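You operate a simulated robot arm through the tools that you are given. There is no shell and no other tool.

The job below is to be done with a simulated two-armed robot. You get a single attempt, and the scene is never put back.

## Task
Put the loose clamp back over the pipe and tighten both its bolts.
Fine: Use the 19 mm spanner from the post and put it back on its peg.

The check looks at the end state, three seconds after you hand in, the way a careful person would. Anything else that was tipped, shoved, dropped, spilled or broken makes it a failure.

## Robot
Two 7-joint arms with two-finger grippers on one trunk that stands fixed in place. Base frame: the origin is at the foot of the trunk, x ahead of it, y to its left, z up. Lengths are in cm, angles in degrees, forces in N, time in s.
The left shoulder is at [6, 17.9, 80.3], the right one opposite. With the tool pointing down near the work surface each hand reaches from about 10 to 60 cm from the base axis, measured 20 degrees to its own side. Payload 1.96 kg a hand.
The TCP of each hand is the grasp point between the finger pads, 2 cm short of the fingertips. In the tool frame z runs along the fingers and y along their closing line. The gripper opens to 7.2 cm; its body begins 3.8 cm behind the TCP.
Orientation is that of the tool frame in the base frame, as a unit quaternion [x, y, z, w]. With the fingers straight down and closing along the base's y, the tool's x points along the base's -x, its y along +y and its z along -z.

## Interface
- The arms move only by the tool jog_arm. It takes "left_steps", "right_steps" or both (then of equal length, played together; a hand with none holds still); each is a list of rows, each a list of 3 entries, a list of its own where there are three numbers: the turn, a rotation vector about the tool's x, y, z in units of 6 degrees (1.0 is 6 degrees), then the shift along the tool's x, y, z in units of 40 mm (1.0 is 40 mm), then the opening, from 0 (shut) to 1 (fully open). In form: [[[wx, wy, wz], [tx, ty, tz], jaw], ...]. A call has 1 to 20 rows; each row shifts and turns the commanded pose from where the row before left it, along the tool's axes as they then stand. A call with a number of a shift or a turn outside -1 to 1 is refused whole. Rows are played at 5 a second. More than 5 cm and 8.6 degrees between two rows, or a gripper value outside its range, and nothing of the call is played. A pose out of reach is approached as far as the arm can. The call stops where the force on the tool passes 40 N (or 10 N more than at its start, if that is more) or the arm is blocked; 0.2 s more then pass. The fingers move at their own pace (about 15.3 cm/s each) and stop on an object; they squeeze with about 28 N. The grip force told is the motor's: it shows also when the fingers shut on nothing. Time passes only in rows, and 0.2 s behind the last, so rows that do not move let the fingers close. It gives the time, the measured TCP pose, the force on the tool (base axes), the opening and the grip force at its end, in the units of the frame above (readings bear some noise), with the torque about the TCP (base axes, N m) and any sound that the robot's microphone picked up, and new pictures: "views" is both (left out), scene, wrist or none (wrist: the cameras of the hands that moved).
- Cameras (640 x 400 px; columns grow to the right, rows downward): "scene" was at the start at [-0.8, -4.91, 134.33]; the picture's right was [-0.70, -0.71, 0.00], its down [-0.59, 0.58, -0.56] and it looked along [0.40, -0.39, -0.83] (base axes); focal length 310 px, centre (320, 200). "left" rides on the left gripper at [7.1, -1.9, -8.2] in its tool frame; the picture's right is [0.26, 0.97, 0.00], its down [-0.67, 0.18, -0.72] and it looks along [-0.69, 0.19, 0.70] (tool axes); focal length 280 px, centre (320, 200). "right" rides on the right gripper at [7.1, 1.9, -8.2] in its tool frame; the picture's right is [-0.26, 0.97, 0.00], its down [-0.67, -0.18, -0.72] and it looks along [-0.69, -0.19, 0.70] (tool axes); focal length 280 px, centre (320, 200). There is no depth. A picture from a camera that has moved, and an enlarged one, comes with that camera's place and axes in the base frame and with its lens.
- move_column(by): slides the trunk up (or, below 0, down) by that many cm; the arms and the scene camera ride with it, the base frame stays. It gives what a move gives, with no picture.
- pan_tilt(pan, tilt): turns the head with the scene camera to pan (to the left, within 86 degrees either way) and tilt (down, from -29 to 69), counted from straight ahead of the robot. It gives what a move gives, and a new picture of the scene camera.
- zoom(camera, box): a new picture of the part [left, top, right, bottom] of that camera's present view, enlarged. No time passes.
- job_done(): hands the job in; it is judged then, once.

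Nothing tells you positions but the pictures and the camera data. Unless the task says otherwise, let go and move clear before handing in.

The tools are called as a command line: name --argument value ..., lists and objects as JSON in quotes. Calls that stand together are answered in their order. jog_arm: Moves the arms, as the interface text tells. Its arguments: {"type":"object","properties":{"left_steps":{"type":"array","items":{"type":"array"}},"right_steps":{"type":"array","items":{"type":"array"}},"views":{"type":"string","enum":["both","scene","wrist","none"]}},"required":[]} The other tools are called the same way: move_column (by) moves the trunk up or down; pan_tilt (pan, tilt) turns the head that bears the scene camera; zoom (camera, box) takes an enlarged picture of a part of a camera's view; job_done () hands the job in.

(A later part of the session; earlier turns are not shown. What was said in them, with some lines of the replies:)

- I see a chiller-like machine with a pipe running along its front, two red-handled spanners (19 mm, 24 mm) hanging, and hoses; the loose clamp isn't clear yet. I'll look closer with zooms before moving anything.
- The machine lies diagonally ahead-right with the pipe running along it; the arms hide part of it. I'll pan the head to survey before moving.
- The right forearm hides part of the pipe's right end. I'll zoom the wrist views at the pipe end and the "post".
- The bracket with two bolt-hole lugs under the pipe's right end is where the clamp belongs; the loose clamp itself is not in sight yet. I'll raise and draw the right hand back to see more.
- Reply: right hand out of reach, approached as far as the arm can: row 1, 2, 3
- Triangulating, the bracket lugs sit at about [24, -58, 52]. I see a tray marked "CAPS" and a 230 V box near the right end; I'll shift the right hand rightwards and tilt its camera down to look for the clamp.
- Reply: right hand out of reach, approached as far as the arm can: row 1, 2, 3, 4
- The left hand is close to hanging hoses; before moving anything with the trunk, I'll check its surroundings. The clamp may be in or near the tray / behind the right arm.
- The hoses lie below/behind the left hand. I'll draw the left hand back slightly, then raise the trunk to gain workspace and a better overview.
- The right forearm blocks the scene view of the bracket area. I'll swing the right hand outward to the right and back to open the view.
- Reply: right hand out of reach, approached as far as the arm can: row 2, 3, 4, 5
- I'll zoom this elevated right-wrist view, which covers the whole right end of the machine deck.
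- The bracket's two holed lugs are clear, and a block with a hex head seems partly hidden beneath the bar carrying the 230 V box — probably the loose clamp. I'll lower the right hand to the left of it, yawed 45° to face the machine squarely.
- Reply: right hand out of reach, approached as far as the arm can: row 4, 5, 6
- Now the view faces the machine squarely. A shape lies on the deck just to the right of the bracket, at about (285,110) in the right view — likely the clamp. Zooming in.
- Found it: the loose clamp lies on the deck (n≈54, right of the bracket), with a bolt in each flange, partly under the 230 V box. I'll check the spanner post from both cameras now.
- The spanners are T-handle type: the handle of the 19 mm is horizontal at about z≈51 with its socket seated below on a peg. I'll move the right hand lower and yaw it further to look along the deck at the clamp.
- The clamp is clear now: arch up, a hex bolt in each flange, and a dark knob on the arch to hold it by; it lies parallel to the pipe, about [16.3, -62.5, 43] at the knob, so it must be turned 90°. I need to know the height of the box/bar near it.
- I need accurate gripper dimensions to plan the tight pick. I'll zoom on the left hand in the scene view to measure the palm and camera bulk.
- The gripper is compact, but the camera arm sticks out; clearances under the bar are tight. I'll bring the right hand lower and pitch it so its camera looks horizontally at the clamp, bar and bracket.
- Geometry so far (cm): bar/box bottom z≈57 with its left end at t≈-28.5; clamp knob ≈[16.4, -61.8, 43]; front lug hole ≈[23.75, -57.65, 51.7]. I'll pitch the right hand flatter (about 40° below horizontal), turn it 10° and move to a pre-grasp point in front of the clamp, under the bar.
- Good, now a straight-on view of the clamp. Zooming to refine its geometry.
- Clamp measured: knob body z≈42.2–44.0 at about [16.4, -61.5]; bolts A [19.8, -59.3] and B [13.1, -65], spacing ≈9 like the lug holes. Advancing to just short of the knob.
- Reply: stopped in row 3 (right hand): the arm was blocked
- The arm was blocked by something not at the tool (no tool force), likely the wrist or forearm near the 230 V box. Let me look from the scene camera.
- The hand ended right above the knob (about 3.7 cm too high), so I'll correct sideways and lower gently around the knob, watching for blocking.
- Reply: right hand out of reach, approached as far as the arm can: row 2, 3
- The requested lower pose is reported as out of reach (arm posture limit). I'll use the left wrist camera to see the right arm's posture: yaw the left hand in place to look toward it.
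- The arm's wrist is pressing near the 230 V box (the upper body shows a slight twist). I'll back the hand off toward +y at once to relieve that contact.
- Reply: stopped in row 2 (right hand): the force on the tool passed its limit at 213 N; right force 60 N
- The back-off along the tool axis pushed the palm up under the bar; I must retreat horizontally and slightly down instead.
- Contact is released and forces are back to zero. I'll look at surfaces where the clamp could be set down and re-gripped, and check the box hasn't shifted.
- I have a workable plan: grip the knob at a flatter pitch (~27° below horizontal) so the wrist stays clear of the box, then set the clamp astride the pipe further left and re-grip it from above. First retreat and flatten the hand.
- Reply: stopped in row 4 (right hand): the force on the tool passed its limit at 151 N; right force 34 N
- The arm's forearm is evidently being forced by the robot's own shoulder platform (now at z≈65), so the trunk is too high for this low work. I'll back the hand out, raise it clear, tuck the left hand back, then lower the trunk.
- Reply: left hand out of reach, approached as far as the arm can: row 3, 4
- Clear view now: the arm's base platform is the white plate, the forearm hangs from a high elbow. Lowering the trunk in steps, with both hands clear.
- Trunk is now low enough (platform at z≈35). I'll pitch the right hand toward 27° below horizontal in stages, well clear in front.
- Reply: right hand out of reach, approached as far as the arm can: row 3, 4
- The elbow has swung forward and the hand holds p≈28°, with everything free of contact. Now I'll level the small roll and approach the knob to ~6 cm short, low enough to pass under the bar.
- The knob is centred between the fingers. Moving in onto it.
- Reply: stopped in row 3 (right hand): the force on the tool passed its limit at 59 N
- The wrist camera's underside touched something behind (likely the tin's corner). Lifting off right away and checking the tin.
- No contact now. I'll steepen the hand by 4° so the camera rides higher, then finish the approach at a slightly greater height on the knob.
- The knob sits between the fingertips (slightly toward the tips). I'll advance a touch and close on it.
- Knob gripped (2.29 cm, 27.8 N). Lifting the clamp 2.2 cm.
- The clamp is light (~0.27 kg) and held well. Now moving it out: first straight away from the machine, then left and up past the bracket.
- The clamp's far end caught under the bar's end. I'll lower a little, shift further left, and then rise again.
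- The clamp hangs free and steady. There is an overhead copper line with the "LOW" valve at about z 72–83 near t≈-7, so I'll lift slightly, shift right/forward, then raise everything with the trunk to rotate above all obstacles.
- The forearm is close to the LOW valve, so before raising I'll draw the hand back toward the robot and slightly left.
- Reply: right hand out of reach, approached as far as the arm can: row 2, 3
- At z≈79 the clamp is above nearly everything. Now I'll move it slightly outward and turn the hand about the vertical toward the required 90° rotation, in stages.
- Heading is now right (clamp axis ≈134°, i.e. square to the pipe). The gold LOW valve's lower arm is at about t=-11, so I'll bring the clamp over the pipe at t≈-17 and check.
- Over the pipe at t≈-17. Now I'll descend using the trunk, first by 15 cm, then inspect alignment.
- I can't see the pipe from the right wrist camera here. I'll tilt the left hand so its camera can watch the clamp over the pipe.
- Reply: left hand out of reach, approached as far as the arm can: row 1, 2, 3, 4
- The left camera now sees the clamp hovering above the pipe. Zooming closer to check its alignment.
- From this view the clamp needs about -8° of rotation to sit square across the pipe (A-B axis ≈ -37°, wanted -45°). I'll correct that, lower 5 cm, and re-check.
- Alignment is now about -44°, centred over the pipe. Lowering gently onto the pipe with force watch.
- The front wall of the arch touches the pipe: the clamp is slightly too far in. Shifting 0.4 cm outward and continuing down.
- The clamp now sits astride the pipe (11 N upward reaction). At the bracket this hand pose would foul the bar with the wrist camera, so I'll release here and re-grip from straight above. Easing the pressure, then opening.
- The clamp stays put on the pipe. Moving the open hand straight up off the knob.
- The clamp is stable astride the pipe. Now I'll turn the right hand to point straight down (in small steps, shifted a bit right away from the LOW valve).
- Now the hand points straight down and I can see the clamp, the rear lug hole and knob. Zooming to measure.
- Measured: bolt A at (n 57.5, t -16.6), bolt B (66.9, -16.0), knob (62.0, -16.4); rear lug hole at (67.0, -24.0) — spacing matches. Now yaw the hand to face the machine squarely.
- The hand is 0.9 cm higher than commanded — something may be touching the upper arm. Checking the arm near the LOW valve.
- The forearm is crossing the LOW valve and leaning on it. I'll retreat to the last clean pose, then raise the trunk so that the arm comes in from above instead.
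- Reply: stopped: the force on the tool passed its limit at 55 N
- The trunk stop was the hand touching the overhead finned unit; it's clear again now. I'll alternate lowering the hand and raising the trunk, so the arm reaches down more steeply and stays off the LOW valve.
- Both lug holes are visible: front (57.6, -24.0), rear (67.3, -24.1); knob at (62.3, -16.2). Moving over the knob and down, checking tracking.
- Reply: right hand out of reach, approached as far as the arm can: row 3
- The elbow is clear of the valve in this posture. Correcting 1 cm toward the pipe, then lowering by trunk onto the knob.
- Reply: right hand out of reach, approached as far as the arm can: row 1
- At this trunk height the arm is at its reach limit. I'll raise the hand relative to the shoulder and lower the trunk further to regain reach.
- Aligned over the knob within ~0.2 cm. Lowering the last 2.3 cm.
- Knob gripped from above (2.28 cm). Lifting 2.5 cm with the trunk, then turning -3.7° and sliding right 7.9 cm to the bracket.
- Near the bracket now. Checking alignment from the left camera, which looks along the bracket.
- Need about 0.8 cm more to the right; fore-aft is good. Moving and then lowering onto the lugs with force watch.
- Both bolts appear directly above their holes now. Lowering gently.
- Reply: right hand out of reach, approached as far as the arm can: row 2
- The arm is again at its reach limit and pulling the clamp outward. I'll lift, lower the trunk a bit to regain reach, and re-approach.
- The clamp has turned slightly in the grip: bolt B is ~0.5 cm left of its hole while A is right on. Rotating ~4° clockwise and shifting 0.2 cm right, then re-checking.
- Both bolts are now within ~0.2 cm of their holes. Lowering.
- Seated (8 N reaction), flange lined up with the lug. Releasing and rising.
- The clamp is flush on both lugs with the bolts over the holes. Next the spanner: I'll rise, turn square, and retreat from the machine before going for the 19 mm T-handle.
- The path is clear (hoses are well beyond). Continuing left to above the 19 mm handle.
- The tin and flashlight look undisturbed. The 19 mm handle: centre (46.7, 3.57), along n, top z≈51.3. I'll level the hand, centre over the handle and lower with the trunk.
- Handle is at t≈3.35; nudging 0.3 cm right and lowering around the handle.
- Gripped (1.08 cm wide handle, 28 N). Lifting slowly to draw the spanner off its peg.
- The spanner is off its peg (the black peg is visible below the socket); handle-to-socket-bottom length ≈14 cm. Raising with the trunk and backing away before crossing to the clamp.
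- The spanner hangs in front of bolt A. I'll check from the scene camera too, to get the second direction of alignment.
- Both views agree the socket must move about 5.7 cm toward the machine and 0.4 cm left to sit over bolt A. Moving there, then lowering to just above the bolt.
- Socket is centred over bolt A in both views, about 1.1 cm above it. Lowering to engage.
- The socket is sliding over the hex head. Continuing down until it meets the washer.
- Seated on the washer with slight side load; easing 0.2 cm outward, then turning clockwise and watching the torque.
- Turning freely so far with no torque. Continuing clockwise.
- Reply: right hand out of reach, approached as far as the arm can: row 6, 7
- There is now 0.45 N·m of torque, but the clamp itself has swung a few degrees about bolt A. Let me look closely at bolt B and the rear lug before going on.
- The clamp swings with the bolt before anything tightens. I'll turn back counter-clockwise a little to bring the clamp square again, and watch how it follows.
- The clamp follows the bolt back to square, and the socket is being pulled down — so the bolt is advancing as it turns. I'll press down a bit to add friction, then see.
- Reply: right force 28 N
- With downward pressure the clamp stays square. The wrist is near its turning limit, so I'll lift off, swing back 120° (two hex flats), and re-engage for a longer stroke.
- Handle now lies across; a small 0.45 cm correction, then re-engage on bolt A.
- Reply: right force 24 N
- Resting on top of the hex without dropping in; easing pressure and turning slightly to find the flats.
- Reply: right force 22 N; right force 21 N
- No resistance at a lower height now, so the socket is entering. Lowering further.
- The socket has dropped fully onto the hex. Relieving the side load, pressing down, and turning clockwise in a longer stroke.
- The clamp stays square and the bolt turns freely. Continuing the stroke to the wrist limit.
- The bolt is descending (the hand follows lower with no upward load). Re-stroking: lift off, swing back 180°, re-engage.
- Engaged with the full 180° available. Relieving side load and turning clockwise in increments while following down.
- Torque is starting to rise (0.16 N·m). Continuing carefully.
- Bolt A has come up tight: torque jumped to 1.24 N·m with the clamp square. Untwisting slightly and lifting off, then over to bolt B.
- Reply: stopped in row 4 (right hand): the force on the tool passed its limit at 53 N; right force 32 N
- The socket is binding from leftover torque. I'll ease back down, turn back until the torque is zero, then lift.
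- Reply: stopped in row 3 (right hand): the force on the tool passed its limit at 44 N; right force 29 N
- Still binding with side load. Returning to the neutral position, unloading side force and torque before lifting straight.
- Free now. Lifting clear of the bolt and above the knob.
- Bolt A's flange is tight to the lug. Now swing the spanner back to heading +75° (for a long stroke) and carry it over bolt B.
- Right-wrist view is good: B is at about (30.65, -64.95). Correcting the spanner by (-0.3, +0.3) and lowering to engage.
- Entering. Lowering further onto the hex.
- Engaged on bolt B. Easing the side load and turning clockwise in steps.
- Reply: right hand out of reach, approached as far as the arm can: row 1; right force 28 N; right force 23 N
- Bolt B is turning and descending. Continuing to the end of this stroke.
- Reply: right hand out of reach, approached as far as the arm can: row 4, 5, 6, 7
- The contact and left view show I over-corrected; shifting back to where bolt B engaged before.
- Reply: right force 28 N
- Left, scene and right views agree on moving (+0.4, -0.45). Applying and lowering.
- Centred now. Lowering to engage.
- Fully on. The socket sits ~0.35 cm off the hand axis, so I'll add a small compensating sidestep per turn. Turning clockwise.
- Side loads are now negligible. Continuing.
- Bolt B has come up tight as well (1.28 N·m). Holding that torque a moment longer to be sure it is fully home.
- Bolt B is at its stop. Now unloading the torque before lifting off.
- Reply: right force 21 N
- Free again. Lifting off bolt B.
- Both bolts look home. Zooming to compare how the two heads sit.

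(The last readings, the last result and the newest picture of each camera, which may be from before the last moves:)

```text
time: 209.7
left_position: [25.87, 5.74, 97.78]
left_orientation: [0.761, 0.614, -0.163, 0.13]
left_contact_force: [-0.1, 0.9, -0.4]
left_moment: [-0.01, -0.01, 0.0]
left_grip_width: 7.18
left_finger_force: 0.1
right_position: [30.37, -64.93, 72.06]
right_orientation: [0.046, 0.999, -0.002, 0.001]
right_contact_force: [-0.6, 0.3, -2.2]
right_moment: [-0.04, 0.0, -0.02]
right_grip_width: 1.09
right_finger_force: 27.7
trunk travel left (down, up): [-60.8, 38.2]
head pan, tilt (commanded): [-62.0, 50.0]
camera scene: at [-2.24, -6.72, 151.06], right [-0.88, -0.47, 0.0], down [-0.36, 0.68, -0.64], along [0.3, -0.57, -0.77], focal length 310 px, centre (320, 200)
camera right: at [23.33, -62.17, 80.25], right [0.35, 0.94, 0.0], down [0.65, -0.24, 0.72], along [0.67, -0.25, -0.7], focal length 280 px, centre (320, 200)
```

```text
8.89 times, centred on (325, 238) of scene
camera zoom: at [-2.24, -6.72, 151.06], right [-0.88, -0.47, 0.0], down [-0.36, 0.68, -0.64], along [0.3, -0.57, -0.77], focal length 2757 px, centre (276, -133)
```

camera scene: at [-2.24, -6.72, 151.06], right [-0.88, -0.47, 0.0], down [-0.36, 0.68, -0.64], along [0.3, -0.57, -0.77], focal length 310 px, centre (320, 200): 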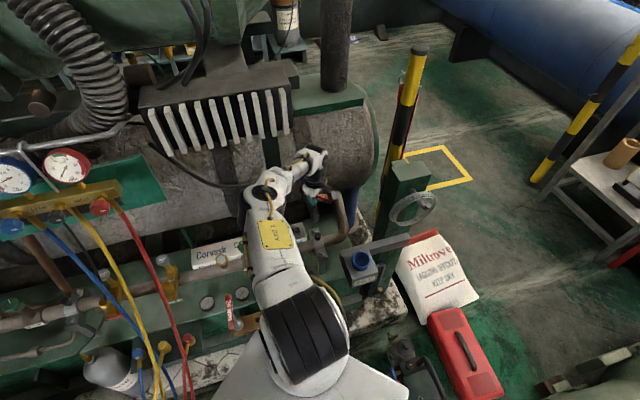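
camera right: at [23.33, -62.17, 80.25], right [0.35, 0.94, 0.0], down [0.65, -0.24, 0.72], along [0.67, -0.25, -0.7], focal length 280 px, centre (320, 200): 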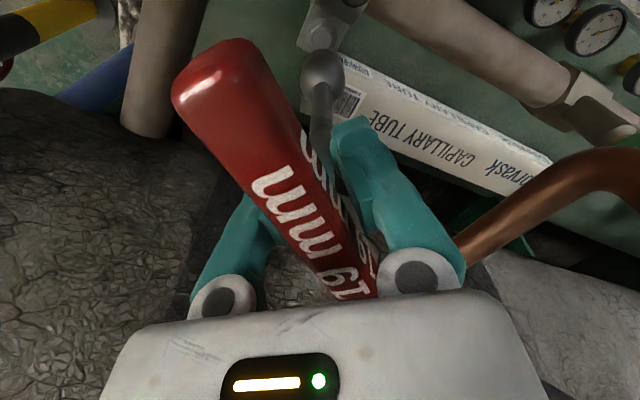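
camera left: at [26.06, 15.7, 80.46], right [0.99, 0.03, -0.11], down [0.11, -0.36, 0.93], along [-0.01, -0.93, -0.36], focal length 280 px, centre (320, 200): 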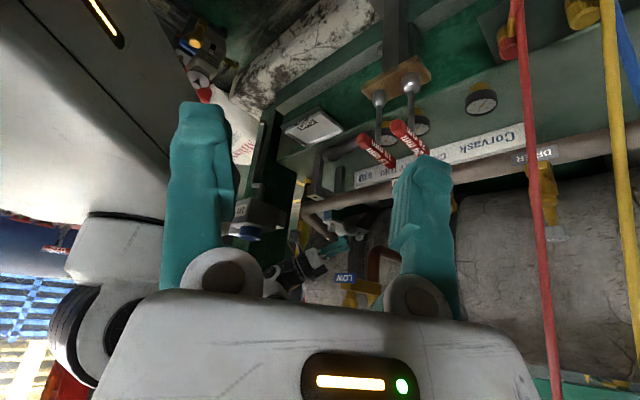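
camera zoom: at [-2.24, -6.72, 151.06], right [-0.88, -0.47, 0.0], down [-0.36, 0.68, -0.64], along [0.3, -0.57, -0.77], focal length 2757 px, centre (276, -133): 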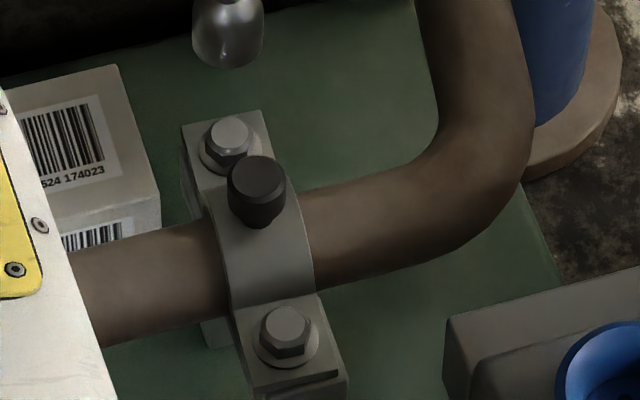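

The clamp is square on its bracket with both bolts seated. Now to return the spanner: rise, retreat from the machine, and turn back to the original heading.

jog_arm --right_steps '[[[0, 0, 0], [0, 0, -0.5], 0.0], [[0, 0, 0], [0.692, 0.575, 0], 0.0], [[0, 0, 0], [0.692, 0.575, 0], 0.0], [[0, 0, 0], [0.692, 0.575, 0], 0.0], [[0, 0, 0], [0.692, 0.575, 0], 0.0], [[0, 0, 0], [0.692, 0.575, 0], 0.0], [[0, 0, 0], [0.692, 0.575, 0], 0.0], [[0, 0, 0], [0.692, 0.575, 0], 0.0]]' --views "none"

jog_arm --right_steps '[[[0, 0, 1], [0, 0, 0], 0.0], [[0, 0, 1], [0, 0, 0], 0.0], [[0, 0, 1], [0, 0, 0], 0.0], [[0, 0, 1], [0, 0, 0], 0.0], [[0, 0, 1], [0, 0, 0], 0.0], [[0, 0, 1], [0, 0, 0], 0.0], [[0, 0, 0.6], [0, 0, 0], 0.0]]' --views "both"

```text
time: 211.5
left_position: [25.9, 5.78, 97.91]
left_orientation: [0.761, 0.614, -0.161, 0.13]
left_contact_force: [0.1, 0.5, 1.0]
left_moment: [0.01, 0.01, 0.02]
left_grip_width: 7.2
left_finger_force: 0.0
right_position: [12.48, -46.98, 73.94]
right_orientation: [0.046, 0.999, -0.002, 0.002]
right_contact_force: [0.3, -0.1, -1.8]
right_moment: [-0.03, 0.02, 0.0]
right_grip_width: 1.08
right_finger_force: 27.7
trunk travel left (down, up): [-60.8, 38.2]
head pan, tilt (commanded): [-62.0, 50.0]
```

```text
time: 213.1
left_position: [25.98, 5.77, 97.86]
left_orientation: [0.762, 0.613, -0.162, 0.13]
left_contact_force: [-0.6, -0.5, 0.3]
left_moment: [-0.01, 0.02, 0.02]
left_grip_width: 7.23
left_finger_force: 0.0
right_position: [12.56, -47.04, 74.02]
right_orientation: [0.384, 0.923, -0.001, 0.002]
right_contact_force: [-0.6, -0.2, -1.1]
right_moment: [-0.02, 0.0, 0.03]
right_grip_width: 1.07
right_finger_force: 27.9
trunk travel left (down, up): [-60.8, 38.2]
head pan, tilt (commanded): [-62.0, 50.0]
camera scene: at [-2.24, -6.74, 151.06], right [-0.88, -0.47, 0.0], down [-0.36, 0.68, -0.64], along [0.3, -0.57, -0.77], focal length 310 px, centre (320, 200)
camera right: at [8.76, -40.51, 82.05], right [0.87, 0.5, 0.0], down [0.34, -0.6, 0.72], along [0.36, -0.62, -0.7], focal length 280 px, centre (320, 200)
```

scene: 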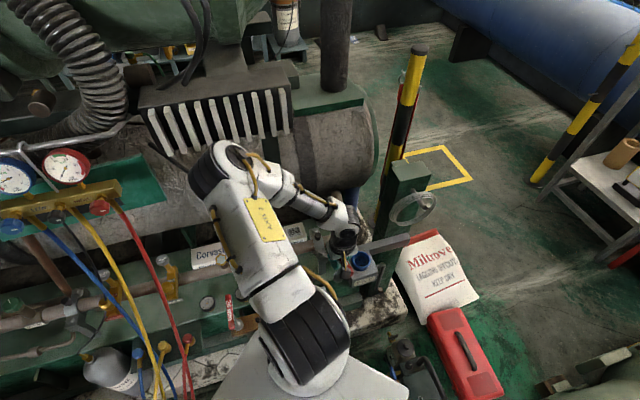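
right: 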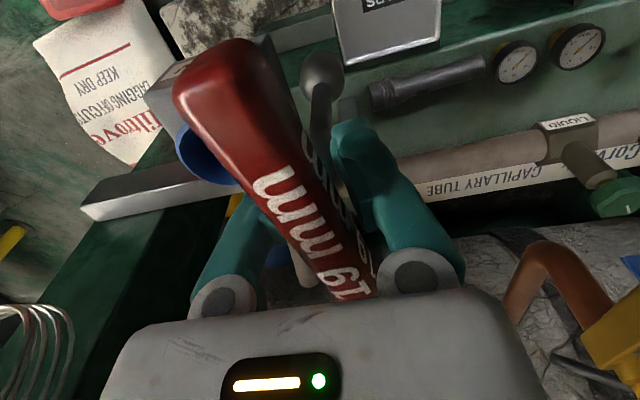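

jog_arm --right_steps '[[[0, 0, 0], [0, 0.9, 0], 0.0], [[0, 0, 0], [0, 0.9, 0], 0.0], [[0, 0, 0], [0, 0.9, 0], 0.0], [[0, 0, 0], [0, 0.9, 0], 0.0], [[0, 0, 0], [0, 0.9, 0], 0.0], [[0, 0, 0], [0, 0.9, 0], 0.0], [[0, 0, 0], [0, 0.9, 0], 0.0], [[0, 0, 0], [0, 0.6, 0], 0.0]]' --views "both"

zoom --camera "left" --box '[300, 30, 480, 170]'

```text
time: 214.9
left_position: [26.03, 5.8, 97.86]
left_orientation: [0.761, 0.614, -0.161, 0.131]
left_contact_force: [0.2, 0.2, -0.6]
left_moment: [-0.06, 0.03, 0.01]
left_grip_width: 7.17
left_finger_force: 0.0
right_position: [31.87, -27.48, 73.77]
right_orientation: [0.383, 0.924, -0.002, 0.002]
right_contact_force: [-0.3, -0.2, -1.6]
right_moment: [0.0, 0.02, 0.01]
right_grip_width: 1.07
right_finger_force: 28.2
trunk travel left (down, up): [-60.8, 38.2]
head pan, tilt (commanded): [-62.0, 50.0]
camera scene: at [-2.21, -6.67, 151.06], right [-0.88, -0.47, 0.0], down [-0.36, 0.68, -0.64], along [0.3, -0.57, -0.77], focal length 310 px, centre (320, 200)
camera right: at [28.21, -20.98, 81.96], right [0.87, 0.5, 0.0], down [0.35, -0.6, 0.72], along [0.36, -0.62, -0.69], focal length 280 px, centre (320, 200)
```

scene: 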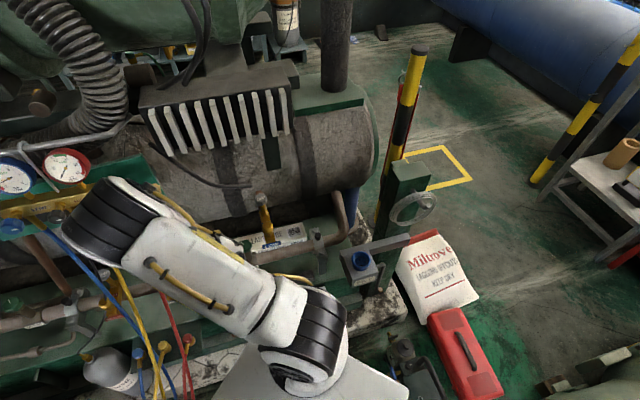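
right: 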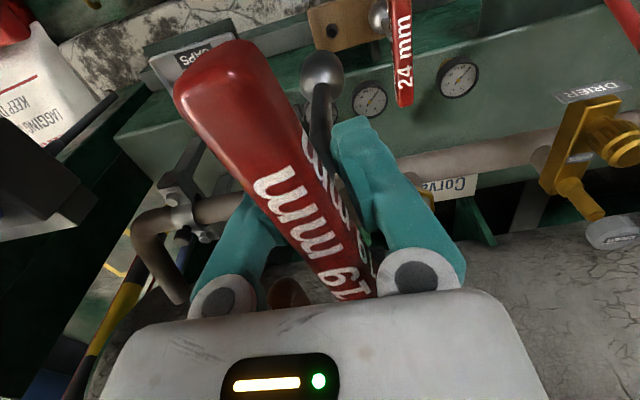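

```text
2.86 times, centred on (390, 100) of left
camera zoom: at [26.06, 15.75, 102.42], right [0.99, 0.03, -0.11], down [0.11, -0.36, 0.93], along [-0.01, -0.93, -0.36], focal length 801 px, centre (120, 486)
```

zoom: 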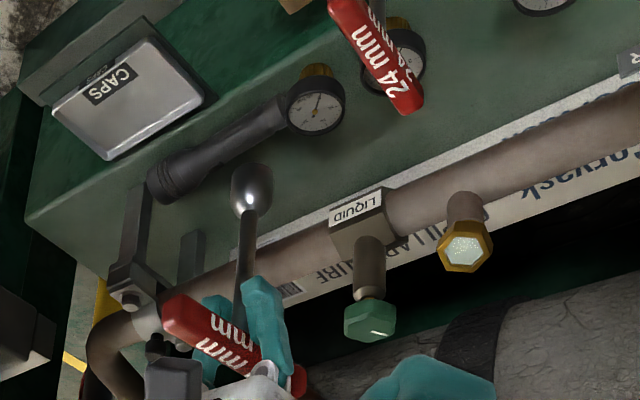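

I can see the empty peg on the wooden block in the right-wrist view. Zooming to locate it.

zoom --camera "right" --box '[270, 0, 430, 100]'

zoom --camera "left" --box '[340, 0, 480, 100]'

```text
4.00 times, centred on (350, 50) of right
camera zoom: at [28.21, -20.98, 81.96], right [0.87, 0.5, 0.0], down [0.35, -0.6, 0.72], along [0.36, -0.62, -0.69], focal length 1122 px, centre (200, 800)
```

zoom: 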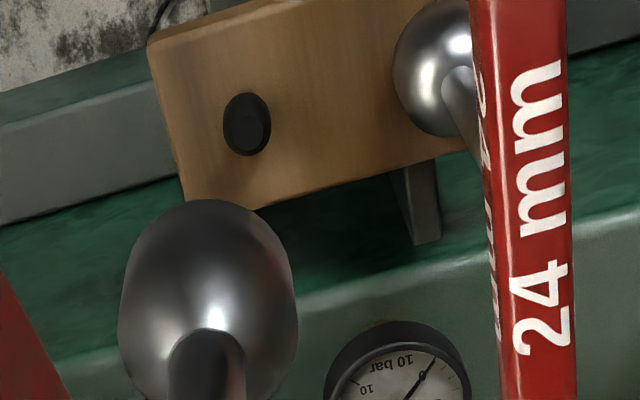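

```text
4.00 times, centred on (410, 50) of left
camera zoom: at [26.06, 15.75, 102.42], right [0.99, 0.03, -0.11], down [0.11, -0.36, 0.93], along [-0.01, -0.93, -0.36], focal length 1122 px, centre (-40, 800)
```

zoom: 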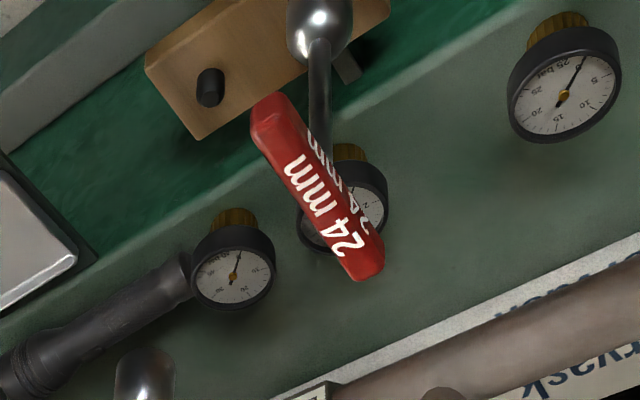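

Peg top triangulated at ≈(35.15, -30.1, 38.6). Moving the spanner above it, then lowering with the trunk.

jog_arm --right_steps '[[[0, 0, 0], [-0.5, 0.06, 0], 0.0], [[0, 0, 0], [-0.45, 0.05, 0], 0.0], [[0, 0, 0], [0, 0, 0], 0.0]]' --views "none"

move_column --by -15

jog_arm --right_steps '[[[0, 0, 0], [0, 0, 0], 0.0]]' --views "wrist"

zoom --camera "left" --box '[330, 40, 450, 130]'

zoom --camera "right" --box '[250, 0, 410, 100]'

```text
time: 215.7
left_position: [25.84, 5.68, 97.96]
left_orientation: [0.762, 0.614, -0.161, 0.131]
left_contact_force: [-0.2, 1.1, 0.9]
left_moment: [0.0, 0.0, -0.03]
left_grip_width: 7.23
left_finger_force: 0.0
right_position: [34.86, -29.79, 73.8]
right_orientation: [0.381, 0.925, -0.001, 0.003]
right_contact_force: [-0.4, 0.4, -2.7]
right_moment: [-0.01, 0.03, -0.01]
right_grip_width: 1.09
right_finger_force: 27.7
trunk travel left (down, up): [-60.8, 38.2]
head pan, tilt (commanded): [-62.0, 50.0]
```

```text
time: 217.5
left_position: [25.96, 5.79, 82.78]
left_orientation: [0.761, 0.614, -0.162, 0.131]
left_contact_force: [0.4, 0.5, 0.4]
left_moment: [0.02, 0.02, -0.03]
left_grip_width: 7.17
left_finger_force: 0.1
right_position: [34.89, -29.83, 58.84]
right_orientation: [0.382, 0.924, -0.002, 0.002]
right_contact_force: [0.2, -0.3, -1.1]
right_moment: [0.0, 0.0, -0.02]
right_grip_width: 1.09
right_finger_force: 28.4
trunk travel left (down, up): [-45.8, 53.2]
head pan, tilt (commanded): [-62.0, 50.0]
```

```text
time: 217.9
left_position: [25.89, 5.66, 82.92]
left_orientation: [0.761, 0.615, -0.161, 0.13]
left_contact_force: [-0.5, 0.3, 0.2]
left_moment: [0.02, -0.03, 0.0]
left_grip_width: 7.2
left_finger_force: 0.0
right_position: [34.99, -29.81, 58.82]
right_orientation: [0.382, 0.924, -0.002, 0.002]
right_contact_force: [0.5, -0.5, -1.9]
right_moment: [0.04, 0.01, -0.06]
right_grip_width: 1.05
right_finger_force: 27.9
trunk travel left (down, up): [-45.8, 53.2]
head pan, tilt (commanded): [-62.0, 50.0]
camera right: at [31.2, -23.34, 66.97], right [0.87, 0.5, 0.0], down [0.35, -0.6, 0.72], along [0.36, -0.62, -0.7], focal length 280 px, centre (320, 200)
```

right: 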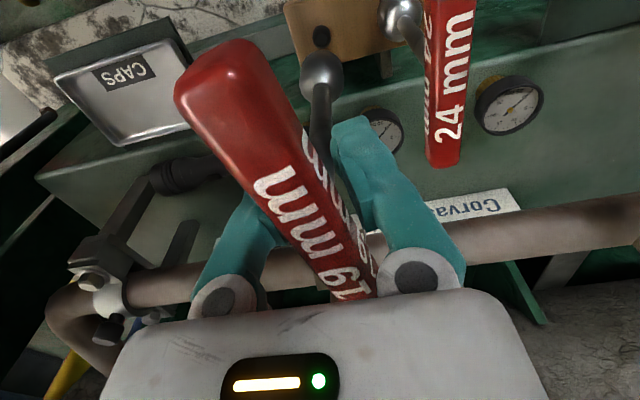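

```text
4.44 times, centred on (390, 85) of left
camera zoom: at [26.04, 15.71, 87.44], right [0.99, 0.03, -0.11], down [0.11, -0.36, 0.93], along [-0.01, -0.93, -0.36], focal length 1246 px, centre (9, 711)
```

zoom: 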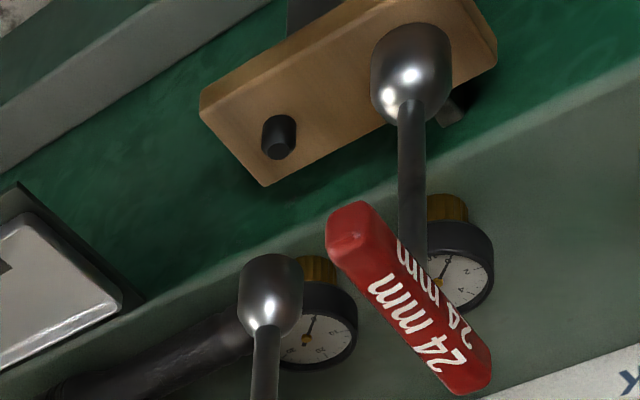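

```text
4.00 times, centred on (330, 50) of right
camera zoom: at [31.2, -23.34, 66.97], right [0.87, 0.5, 0.0], down [0.35, -0.6, 0.72], along [0.36, -0.62, -0.7], focal length 1122 px, centre (280, 800)
```

zoom: 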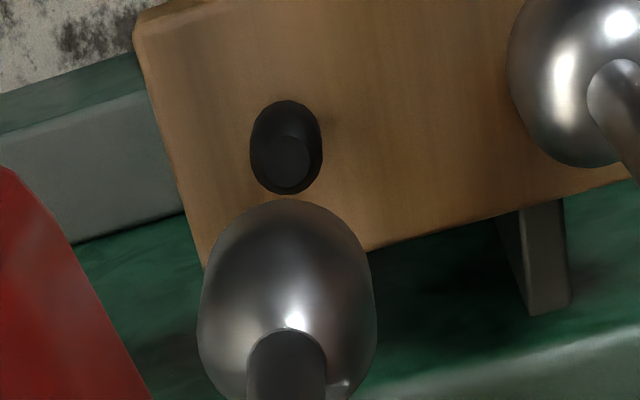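

Both views say to move ~0.65 cm in and 0.2 cm right. Correcting and lowering to just above the peg.

jog_arm --right_steps '[[[0, 0, 0], [-0.16, -0.05, 0], 0.0], [[0, 0, 0], [0, 0, 0.5], 0.0], [[0, 0, 0], [0, 0, 0.5], 0.0], [[0, 0, 0], [0, 0, 0.4], 0.0], [[0, 0, 0], [0, 0, 0], 0.0]]' --views "none"

zoom --camera "left" --box '[340, 50, 420, 110]'

zoom --camera "right" --box '[250, 0, 410, 100]'

```text
time: 219.1
left_position: [26.11, 5.77, 82.8]
left_orientation: [0.761, 0.614, -0.162, 0.131]
left_contact_force: [-0.3, 0.3, 0.1]
left_moment: [0.01, 0.06, -0.02]
left_grip_width: 7.19
left_finger_force: 0.1
right_position: [35.15, -30.53, 53.29]
right_orientation: [0.382, 0.924, -0.001, 0.002]
right_contact_force: [-0.9, -1.1, -1.6]
right_moment: [0.03, 0.01, -0.03]
right_grip_width: 1.07
right_finger_force: 27.9
trunk travel left (down, up): [-45.8, 53.2]
head pan, tilt (commanded): [-62.0, 50.0]
```

```text
6.67 times, centred on (380, 80) of left
camera zoom: at [26.03, 15.72, 87.43], right [0.99, 0.03, -0.11], down [0.11, -0.36, 0.93], along [-0.01, -0.93, -0.36], focal length 1869 px, centre (-80, 1000)
```

zoom: 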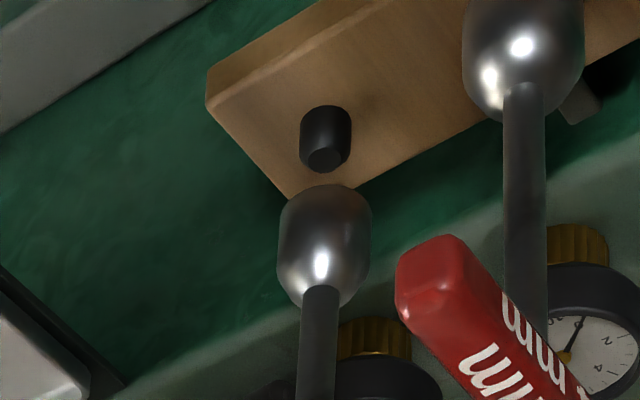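

```text
4.00 times, centred on (330, 50) of right
camera zoom: at [31.52, -23.94, 61.31], right [0.87, 0.5, 0.0], down [0.35, -0.6, 0.72], along [0.36, -0.62, -0.7], focal length 1122 px, centre (280, 800)
```

zoom: 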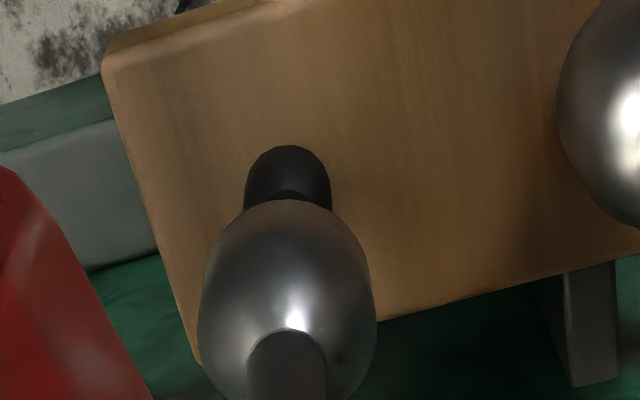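

Aligned with the peg in both views. Lowering the socket onto it.

jog_arm --right_steps '[[[0, 0, 0], [0, 0, 0.25], 0.0], [[0, 0, 0], [0, 0, 0.15], 0.0], [[0, 0, 0], [0, 0, 0.1], 0.0], [[0, 0, 0], [0, 0, 0], 0.0]]' --views "none"

zoom --camera "left" --box '[340, 50, 420, 110]'

```text
time: 220.1
left_position: [26.04, 5.75, 82.83]
left_orientation: [0.761, 0.615, -0.161, 0.13]
left_contact_force: [-0.3, 1.1, -0.5]
left_moment: [-0.01, -0.02, -0.01]
left_grip_width: 7.19
left_finger_force: 0.0
right_position: [35.32, -30.5, 51.27]
right_orientation: [0.382, 0.924, -0.002, 0.002]
right_contact_force: [-0.1, -0.5, -1.8]
right_moment: [0.01, -0.03, -0.02]
right_grip_width: 1.1
right_finger_force: 28.0
trunk travel left (down, up): [-45.8, 53.2]
head pan, tilt (commanded): [-62.0, 50.0]
```

```text
6.67 times, centred on (380, 80) of left
camera zoom: at [26.04, 15.71, 87.43], right [0.99, 0.03, -0.11], down [0.11, -0.36, 0.93], along [-0.01, -0.93, -0.36], focal length 1869 px, centre (-80, 1000)
```

zoom: 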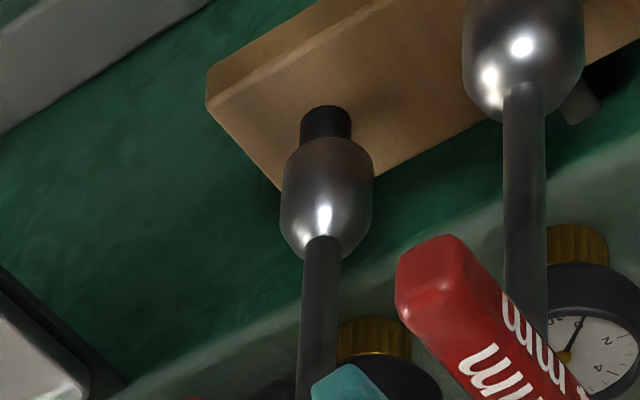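

The socket is going over the peg without contact. Continuing down until it rests on the block.

jog_arm --right_steps '[[[0, 0, 0], [0, 0, 0.12], 0.0], [[0, 0, 0], [0, 0, 0.1], 0.0], [[0, 0, 0], [0, 0, 0.08], 0.0]]' --views "none"

zoom --camera "left" --box '[340, 50, 420, 110]'

```text
time: 220.9
left_position: [25.89, 5.92, 82.79]
left_orientation: [0.761, 0.614, -0.162, 0.13]
left_contact_force: [-0.5, -0.5, -0.2]
left_moment: [-0.01, 0.01, 0.01]
left_grip_width: 7.2
left_finger_force: 0.0
right_position: [35.29, -30.43, 50.09]
right_orientation: [0.382, 0.924, -0.001, 0.002]
right_contact_force: [-4.6, 3.3, 0.0]
right_moment: [0.5, 0.49, 0.02]
right_grip_width: 1.07
right_finger_force: 27.8
trunk travel left (down, up): [-45.8, 53.2]
head pan, tilt (commanded): [-62.0, 50.0]
```

```text
6.67 times, centred on (380, 80) of left
camera zoom: at [26.0, 15.74, 87.44], right [0.99, 0.03, -0.11], down [0.11, -0.36, 0.93], along [-0.01, -0.93, -0.36], focal length 1869 px, centre (-80, 1000)
```

zoom: 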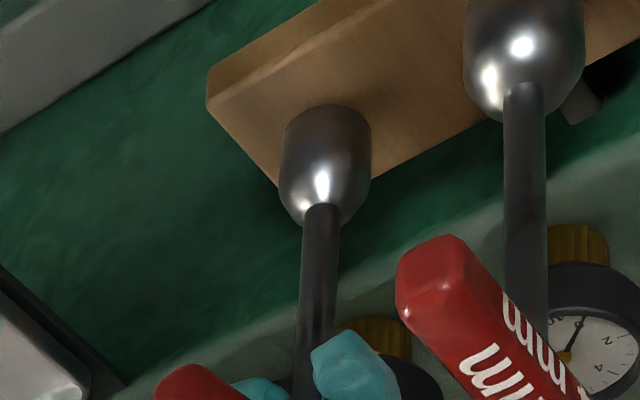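

jog_arm --right_steps '[[[0, 0, 0], [0.02, 0, 0.03], 0.0], [[0, 0, 0], [0, 0, 0.04], 0.0], [[0, 0, 0], [0, 0, 0], 0.0]]' --views "none"

zoom --camera "left" --box '[340, 50, 420, 110]'

```text
time: 221.7
left_position: [25.9, 5.82, 82.89]
left_orientation: [0.761, 0.614, -0.161, 0.13]
left_contact_force: [0.1, -1.1, -0.3]
left_moment: [0.01, 0.02, -0.02]
left_grip_width: 7.19
left_finger_force: 0.1
right_position: [35.34, -30.29, 49.79]
right_orientation: [0.382, 0.924, -0.001, 0.002]
right_contact_force: [-2.1, 2.1, -0.7]
right_moment: [0.34, 0.23, 0.02]
right_grip_width: 1.11
right_finger_force: 28.3
trunk travel left (down, up): [-45.8, 53.2]
head pan, tilt (commanded): [-62.0, 50.0]
```

```text
6.67 times, centred on (380, 80) of left
camera zoom: at [26.03, 15.73, 87.43], right [0.99, 0.03, -0.11], down [0.11, -0.36, 0.93], along [-0.01, -0.93, -0.36], focal length 1869 px, centre (-80, 1000)
```

zoom: 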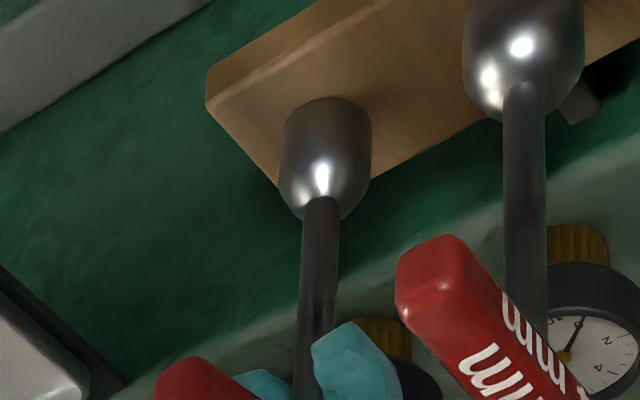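

jog_arm --right_steps '[[[0, 0, 0], [0.01, 0, 0.04], 0.0], [[0, 0, 0], [0, 0, 0.04], 0.0], [[0, 0, 0], [0, 0, 0], 0.0]]' --views "none"

jog_arm --right_steps '[[[0, 0, 0], [0, 0, 0.03], 0.0], [[0, 0, 0], [0, 0, 0], 0.0]]' --views "none"

zoom --camera "left" --box '[340, 50, 420, 110]'

```text
time: 222.5
left_position: [25.79, 5.84, 82.94]
left_orientation: [0.761, 0.615, -0.161, 0.132]
left_contact_force: [-0.5, 0.2, 0.3]
left_moment: [0.01, -0.03, 0.01]
left_grip_width: 7.23
left_finger_force: 0.2
right_position: [35.19, -30.33, 49.62]
right_orientation: [0.384, 0.923, -0.003, 0.005]
right_contact_force: [4.9, -1.7, 26.5]
right_moment: [-0.22, -0.2, 0.03]
right_grip_width: 1.08
right_finger_force: 27.9
trunk travel left (down, up): [-45.8, 53.2]
head pan, tilt (commanded): [-62.0, 50.0]
```

```text
time: 223.1
left_position: [25.83, 5.98, 82.87]
left_orientation: [0.761, 0.614, -0.162, 0.132]
left_contact_force: [-0.2, 0.1, 0.7]
left_moment: [-0.04, -0.04, -0.02]
left_grip_width: 7.21
left_finger_force: 0.1
right_position: [35.13, -30.29, 49.44]
right_orientation: [0.382, 0.924, -0.002, 0.002]
right_contact_force: [4.7, -2.0, 26.9]
right_moment: [-0.23, -0.26, -0.05]
right_grip_width: 1.09
right_finger_force: 27.9
trunk travel left (down, up): [-45.8, 53.2]
head pan, tilt (commanded): [-62.0, 50.0]
```

```text
6.67 times, centred on (380, 80) of left
camera zoom: at [25.93, 15.82, 87.45], right [0.99, 0.03, -0.11], down [0.11, -0.36, 0.93], along [-0.01, -0.93, -0.36], focal length 1869 px, centre (-80, 1000)
```

zoom: 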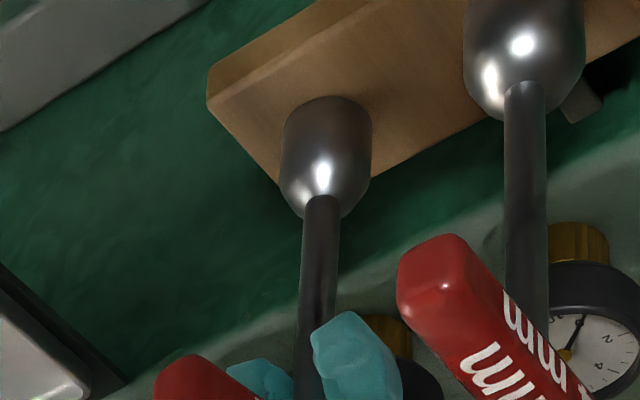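

Seated on the block. Easing the pressure, then opening the fingers.

jog_arm --right_steps '[[[0, 0, 0], [-0.015, 0, -0.05], 0.0], [[0, 0, 0], [0, 0, 0], 0.0]]' --views "none"

jog_arm --right_steps '[[[0, 0, 0], [0, 0, 0], 0.25], [[0, 0, 0], [0, 0, 0], 0.35], [[0, 0, 0], [0, 0, 0], 0.45], [[0, 0, 0], [0, 0, 0], 0.5]]' --views "wrist"

zoom --camera "left" --box '[330, 50, 450, 140]'

```text
time: 223.7
left_position: [25.92, 5.75, 82.84]
left_orientation: [0.761, 0.614, -0.162, 0.131]
left_contact_force: [0.1, -0.1, -0.3]
left_moment: [-0.02, 0.05, -0.01]
left_grip_width: 7.2
left_finger_force: 0.1
right_position: [35.16, -30.5, 49.44]
right_orientation: [0.382, 0.924, -0.001, 0.001]
right_contact_force: [-0.4, -0.1, -2.0]
right_moment: [0.02, -0.02, 0.03]
right_grip_width: 1.1
right_finger_force: 27.9
trunk travel left (down, up): [-45.8, 53.2]
head pan, tilt (commanded): [-62.0, 50.0]
```

```text
time: 224.7
left_position: [25.95, 5.68, 82.79]
left_orientation: [0.761, 0.615, -0.162, 0.131]
left_contact_force: [0.1, 0.8, 0.3]
left_moment: [-0.01, -0.02, 0.01]
left_grip_width: 7.2
left_finger_force: 0.1
right_position: [35.23, -30.5, 49.57]
right_orientation: [0.382, 0.924, -0.001, 0.003]
right_contact_force: [0.5, 0.7, 0.8]
right_moment: [0.02, -0.02, 0.01]
right_grip_width: 3.6
right_finger_force: 0.1
trunk travel left (down, up): [-45.8, 53.2]
head pan, tilt (commanded): [-62.0, 50.0]
camera right: at [31.48, -23.93, 57.67], right [0.87, 0.5, 0.0], down [0.35, -0.6, 0.72], along [0.36, -0.62, -0.7], focal length 280 px, centre (320, 200)
```

right: 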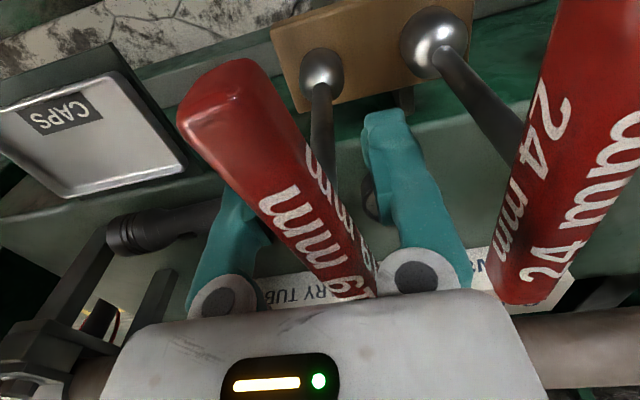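

```text
4.44 times, centred on (390, 95) of left
camera zoom: at [26.03, 15.72, 87.43], right [0.99, 0.03, -0.11], down [0.11, -0.36, 0.93], along [-0.01, -0.93, -0.36], focal length 1246 px, centre (9, 667)
```

zoom: 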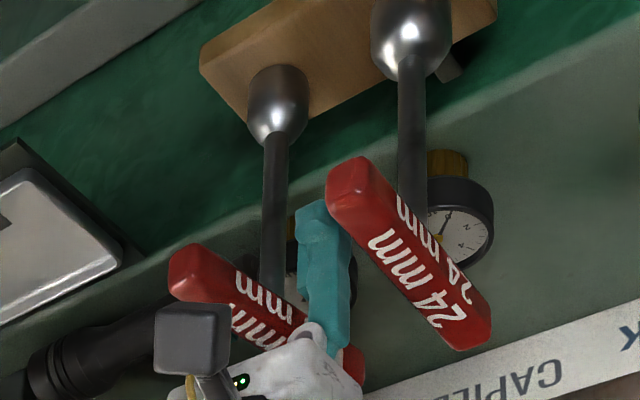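

The spanner stands on its peg by itself. Lifting the hand straight up and clear.

jog_arm --right_steps '[[[0, 0, 0], [0, 0, 0], 0.65], [[0, 0, 0], [0, 0, -0.3], 0.65], [[0, 0, 0], [0, 0, -0.5], 0.65], [[0, 0, 0], [0, 0, -0.8], 0.65], [[0, 0, 0], [0, 0, -0.8], 0.65], [[0, 0, 0], [0, 0, -0.8], 0.65]]' --views "both"

zoom --camera "left" --box '[310, 40, 470, 160]'

```text
time: 226.1
left_position: [25.85, 5.75, 82.87]
left_orientation: [0.761, 0.614, -0.161, 0.131]
left_contact_force: [-0.3, 0.7, 0.1]
left_moment: [-0.01, 0.01, 0.01]
left_grip_width: 7.2
left_finger_force: 0.0
right_position: [35.17, -30.44, 62.29]
right_orientation: [0.383, 0.924, -0.001, 0.001]
right_contact_force: [-0.3, -0.4, -0.5]
right_moment: [-0.02, 0.05, 0.0]
right_grip_width: 4.68
right_finger_force: 0.0
trunk travel left (down, up): [-45.8, 53.2]
head pan, tilt (commanded): [-62.0, 50.0]
camera scene: at [-2.29, -6.67, 136.06], right [-0.88, -0.47, 0.0], down [-0.36, 0.68, -0.64], along [0.3, -0.57, -0.77], focal length 310 px, centre (320, 200)
camera right: at [31.41, -23.87, 70.52], right [0.87, 0.5, 0.0], down [0.35, -0.6, 0.72], along [0.36, -0.62, -0.7], focal length 280 px, centre (320, 200)
```

scene: 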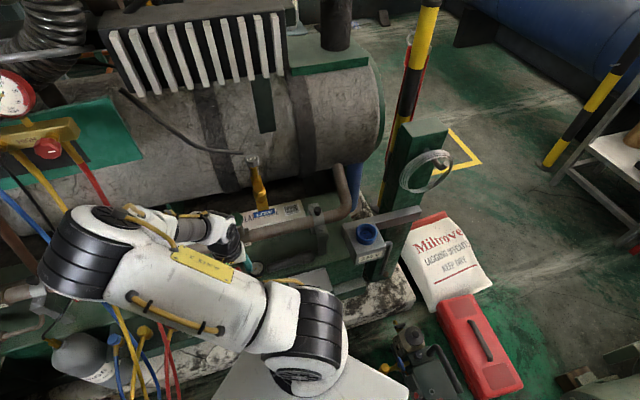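
right: 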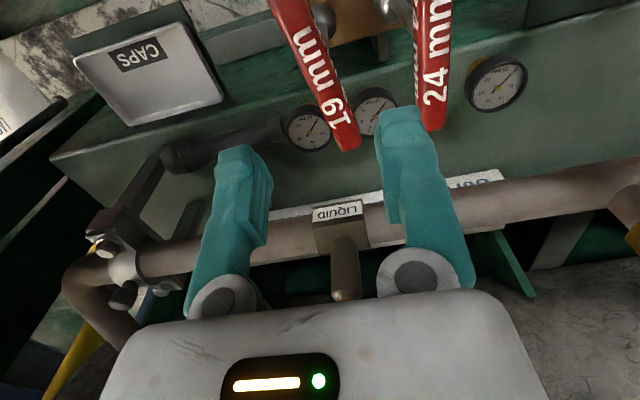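

```text
3.33 times, centred on (390, 100) of left
camera zoom: at [26.0, 15.75, 87.44], right [0.99, 0.03, -0.11], down [0.11, -0.36, 0.93], along [-0.01, -0.93, -0.36], focal length 935 px, centre (87, 533)
```

zoom: 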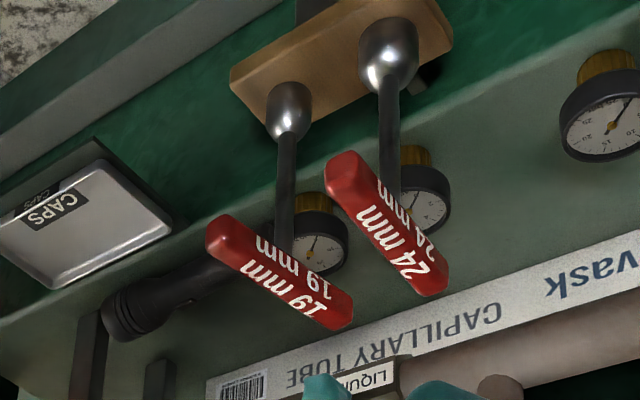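

Spanner is back on its peg. Moving the right hand clear and doing a final inspection.

jog_arm --right_steps '[[[0, 0, 0], [0.3, 0, -0.7], 0.65], [[0, 0, 0], [0.4, 0, -0.7], 0.65], [[0, 0, 0], [0.4, 0, -0.5], 0.65]]' --views "wrist"

pan_tilt --pan -52 --tilt 52

zoom --camera "scene" --box '[300, 130, 460, 270]'

zoom --camera "left" --box '[310, 140, 390, 200]'

```text
time: 226.9
left_position: [25.94, 5.72, 82.84]
left_orientation: [0.761, 0.614, -0.163, 0.131]
left_contact_force: [0.6, 1.1, -0.4]
left_moment: [-0.01, 0.02, 0.02]
left_grip_width: 7.15
left_finger_force: 0.0
right_position: [31.93, -27.21, 70.08]
right_orientation: [0.383, 0.924, -0.001, 0.002]
right_contact_force: [-0.4, -0.3, -0.5]
right_moment: [0.0, 0.01, -0.03]
right_grip_width: 4.69
right_finger_force: 0.1
trunk travel left (down, up): [-45.8, 53.2]
head pan, tilt (commanded): [-62.0, 50.0]
camera right: at [28.22, -20.67, 78.08], right [0.87, 0.5, 0.0], down [0.35, -0.6, 0.72], along [0.36, -0.62, -0.69], focal length 280 px, centre (320, 200)
```

right: 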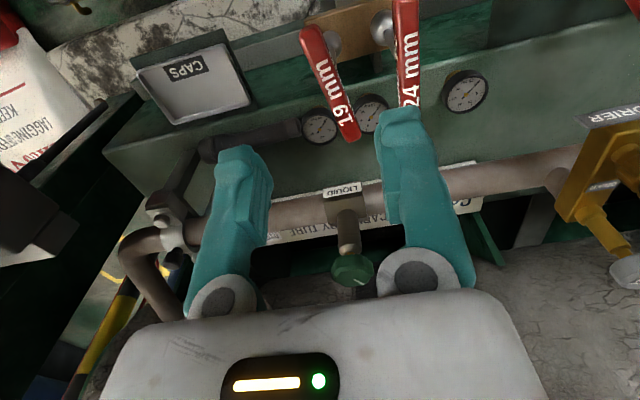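

```text
time: 227.6
left_position: [25.87, 5.77, 82.79]
left_orientation: [0.761, 0.614, -0.162, 0.131]
left_contact_force: [-0.5, 0.6, -0.5]
left_moment: [-0.02, -0.01, 0.02]
left_grip_width: 7.22
left_finger_force: 0.0
right_position: [32.08, -27.23, 69.96]
right_orientation: [0.383, 0.924, -0.002, 0.002]
right_contact_force: [0.1, 0.3, -1.1]
right_moment: [0.03, -0.01, 0.02]
right_grip_width: 4.64
right_finger_force: 0.0
trunk travel left (down, up): [-45.8, 53.2]
head pan, tilt (commanded): [-52.0, 52.0]
camera scene: at [-1.25, -5.83, 135.8], right [-0.79, -0.62, 0.0], down [-0.48, 0.62, -0.62], along [0.38, -0.49, -0.79], focal length 310 px, centre (320, 200)
```

scene: 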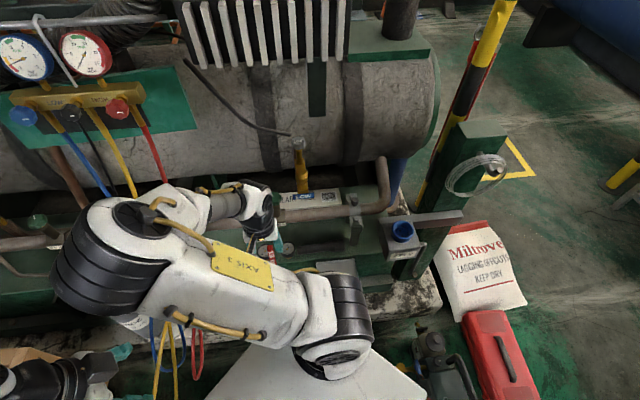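

```text
2.86 times, centred on (380, 200) of scene
camera zoom: at [-1.25, -5.83, 135.8], right [-0.79, -0.62, 0.0], down [-0.48, 0.62, -0.62], along [0.38, -0.49, -0.79], focal length 886 px, centre (149, 200)
```

zoom: 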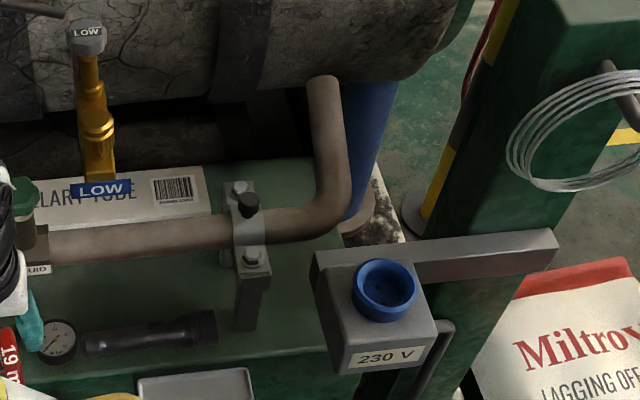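

```text
6.67 times, centred on (350, 170) of left
camera zoom: at [26.02, 15.72, 87.44], right [0.99, 0.03, -0.11], down [0.11, -0.36, 0.93], along [-0.01, -0.93, -0.36], focal length 1869 px, centre (120, 400)
```

zoom: 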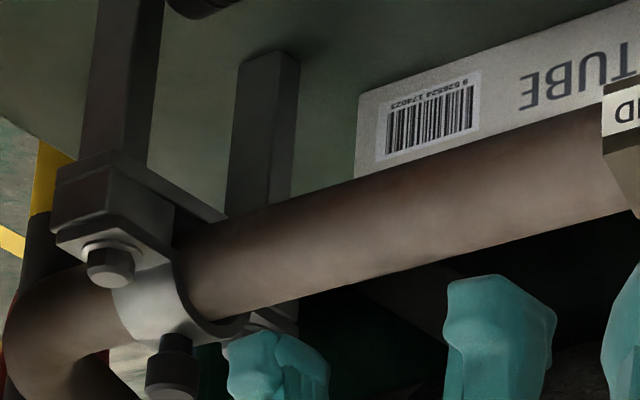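

A lower-angle view shows bolt A; zooming in to verify its washer is flush on the flange.

zoom --camera "left" --box '[312, 160, 357, 195]'

zoom --camera "scene" --box '[335, 180, 375, 215]'

```text
11.43 times, centred on (334, 178) of left
camera zoom: at [26.02, 15.72, 87.44], right [0.99, 0.03, -0.11], down [0.11, -0.36, 0.93], along [-0.01, -0.93, -0.36], focal length 3204 px, centre (154, 457)
```

zoom: 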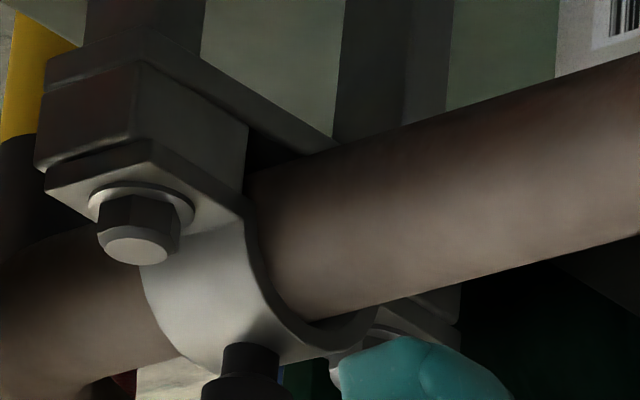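

```text
11.43 times, centred on (355, 198) of scene
camera zoom: at [-1.25, -5.83, 135.8], right [-0.79, -0.62, 0.0], down [-0.48, 0.62, -0.62], along [0.38, -0.49, -0.79], focal length 3545 px, centre (-80, 229)
```

zoom: 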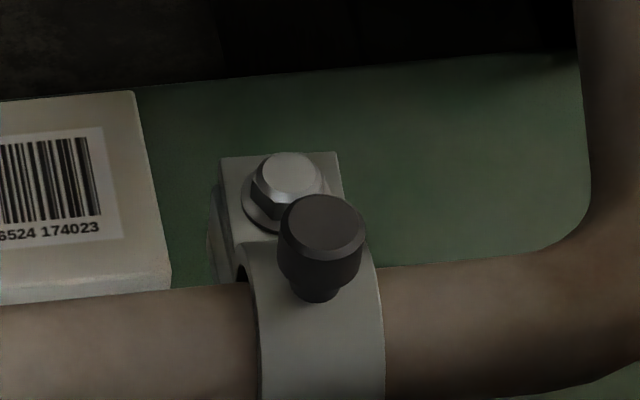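

The final state: clamp square over the pipe on its bracket with both bolt heads down flush on their washers, the 19 mm spanner upright on its peg, tin, torch, carton, box and valves where they were, and the right hand empty and clear. Handing in.

job_done

```text
The job is handed in.
```

The clamp is back over the pipe, both its bolts are tight, and the 19 mm spanner is back on its peg. The job is handed in.

- **Clamp:** it sits square on its bracket, with both bolt heads flush on their washers.
- **Bolts:** I turned each one clockwise until it stopped, at about 1.2–1.3 N·m. That was all the grip on the spanner handle could hold before it slipped. I did not go back to re-torque the front bolt after tightening the rear one.
- **Spanner:** it stands upright on its peg, with the handle turned about 10° from how it hung before.

The arm touched several other things during the work:

- **Bar by the 230 V box:** I hit it from below while backing out, with a peak of 213 N.
- **Clamp bracket:** a finger struck the front lug, with a peak of 151 N.
- **CAPS tin:** the wrist camera pressed on what I took to be its corner, up to 59 N.
- **Overhead:** the hand touched something above the pipe, probably the finned unit, at 55 N.
- **LOW valve:** the forearm leaned on it for a moment.

In the last pictures the box, valve, tin, torch and carton all look in place and undamaged, but I could only check by eye.
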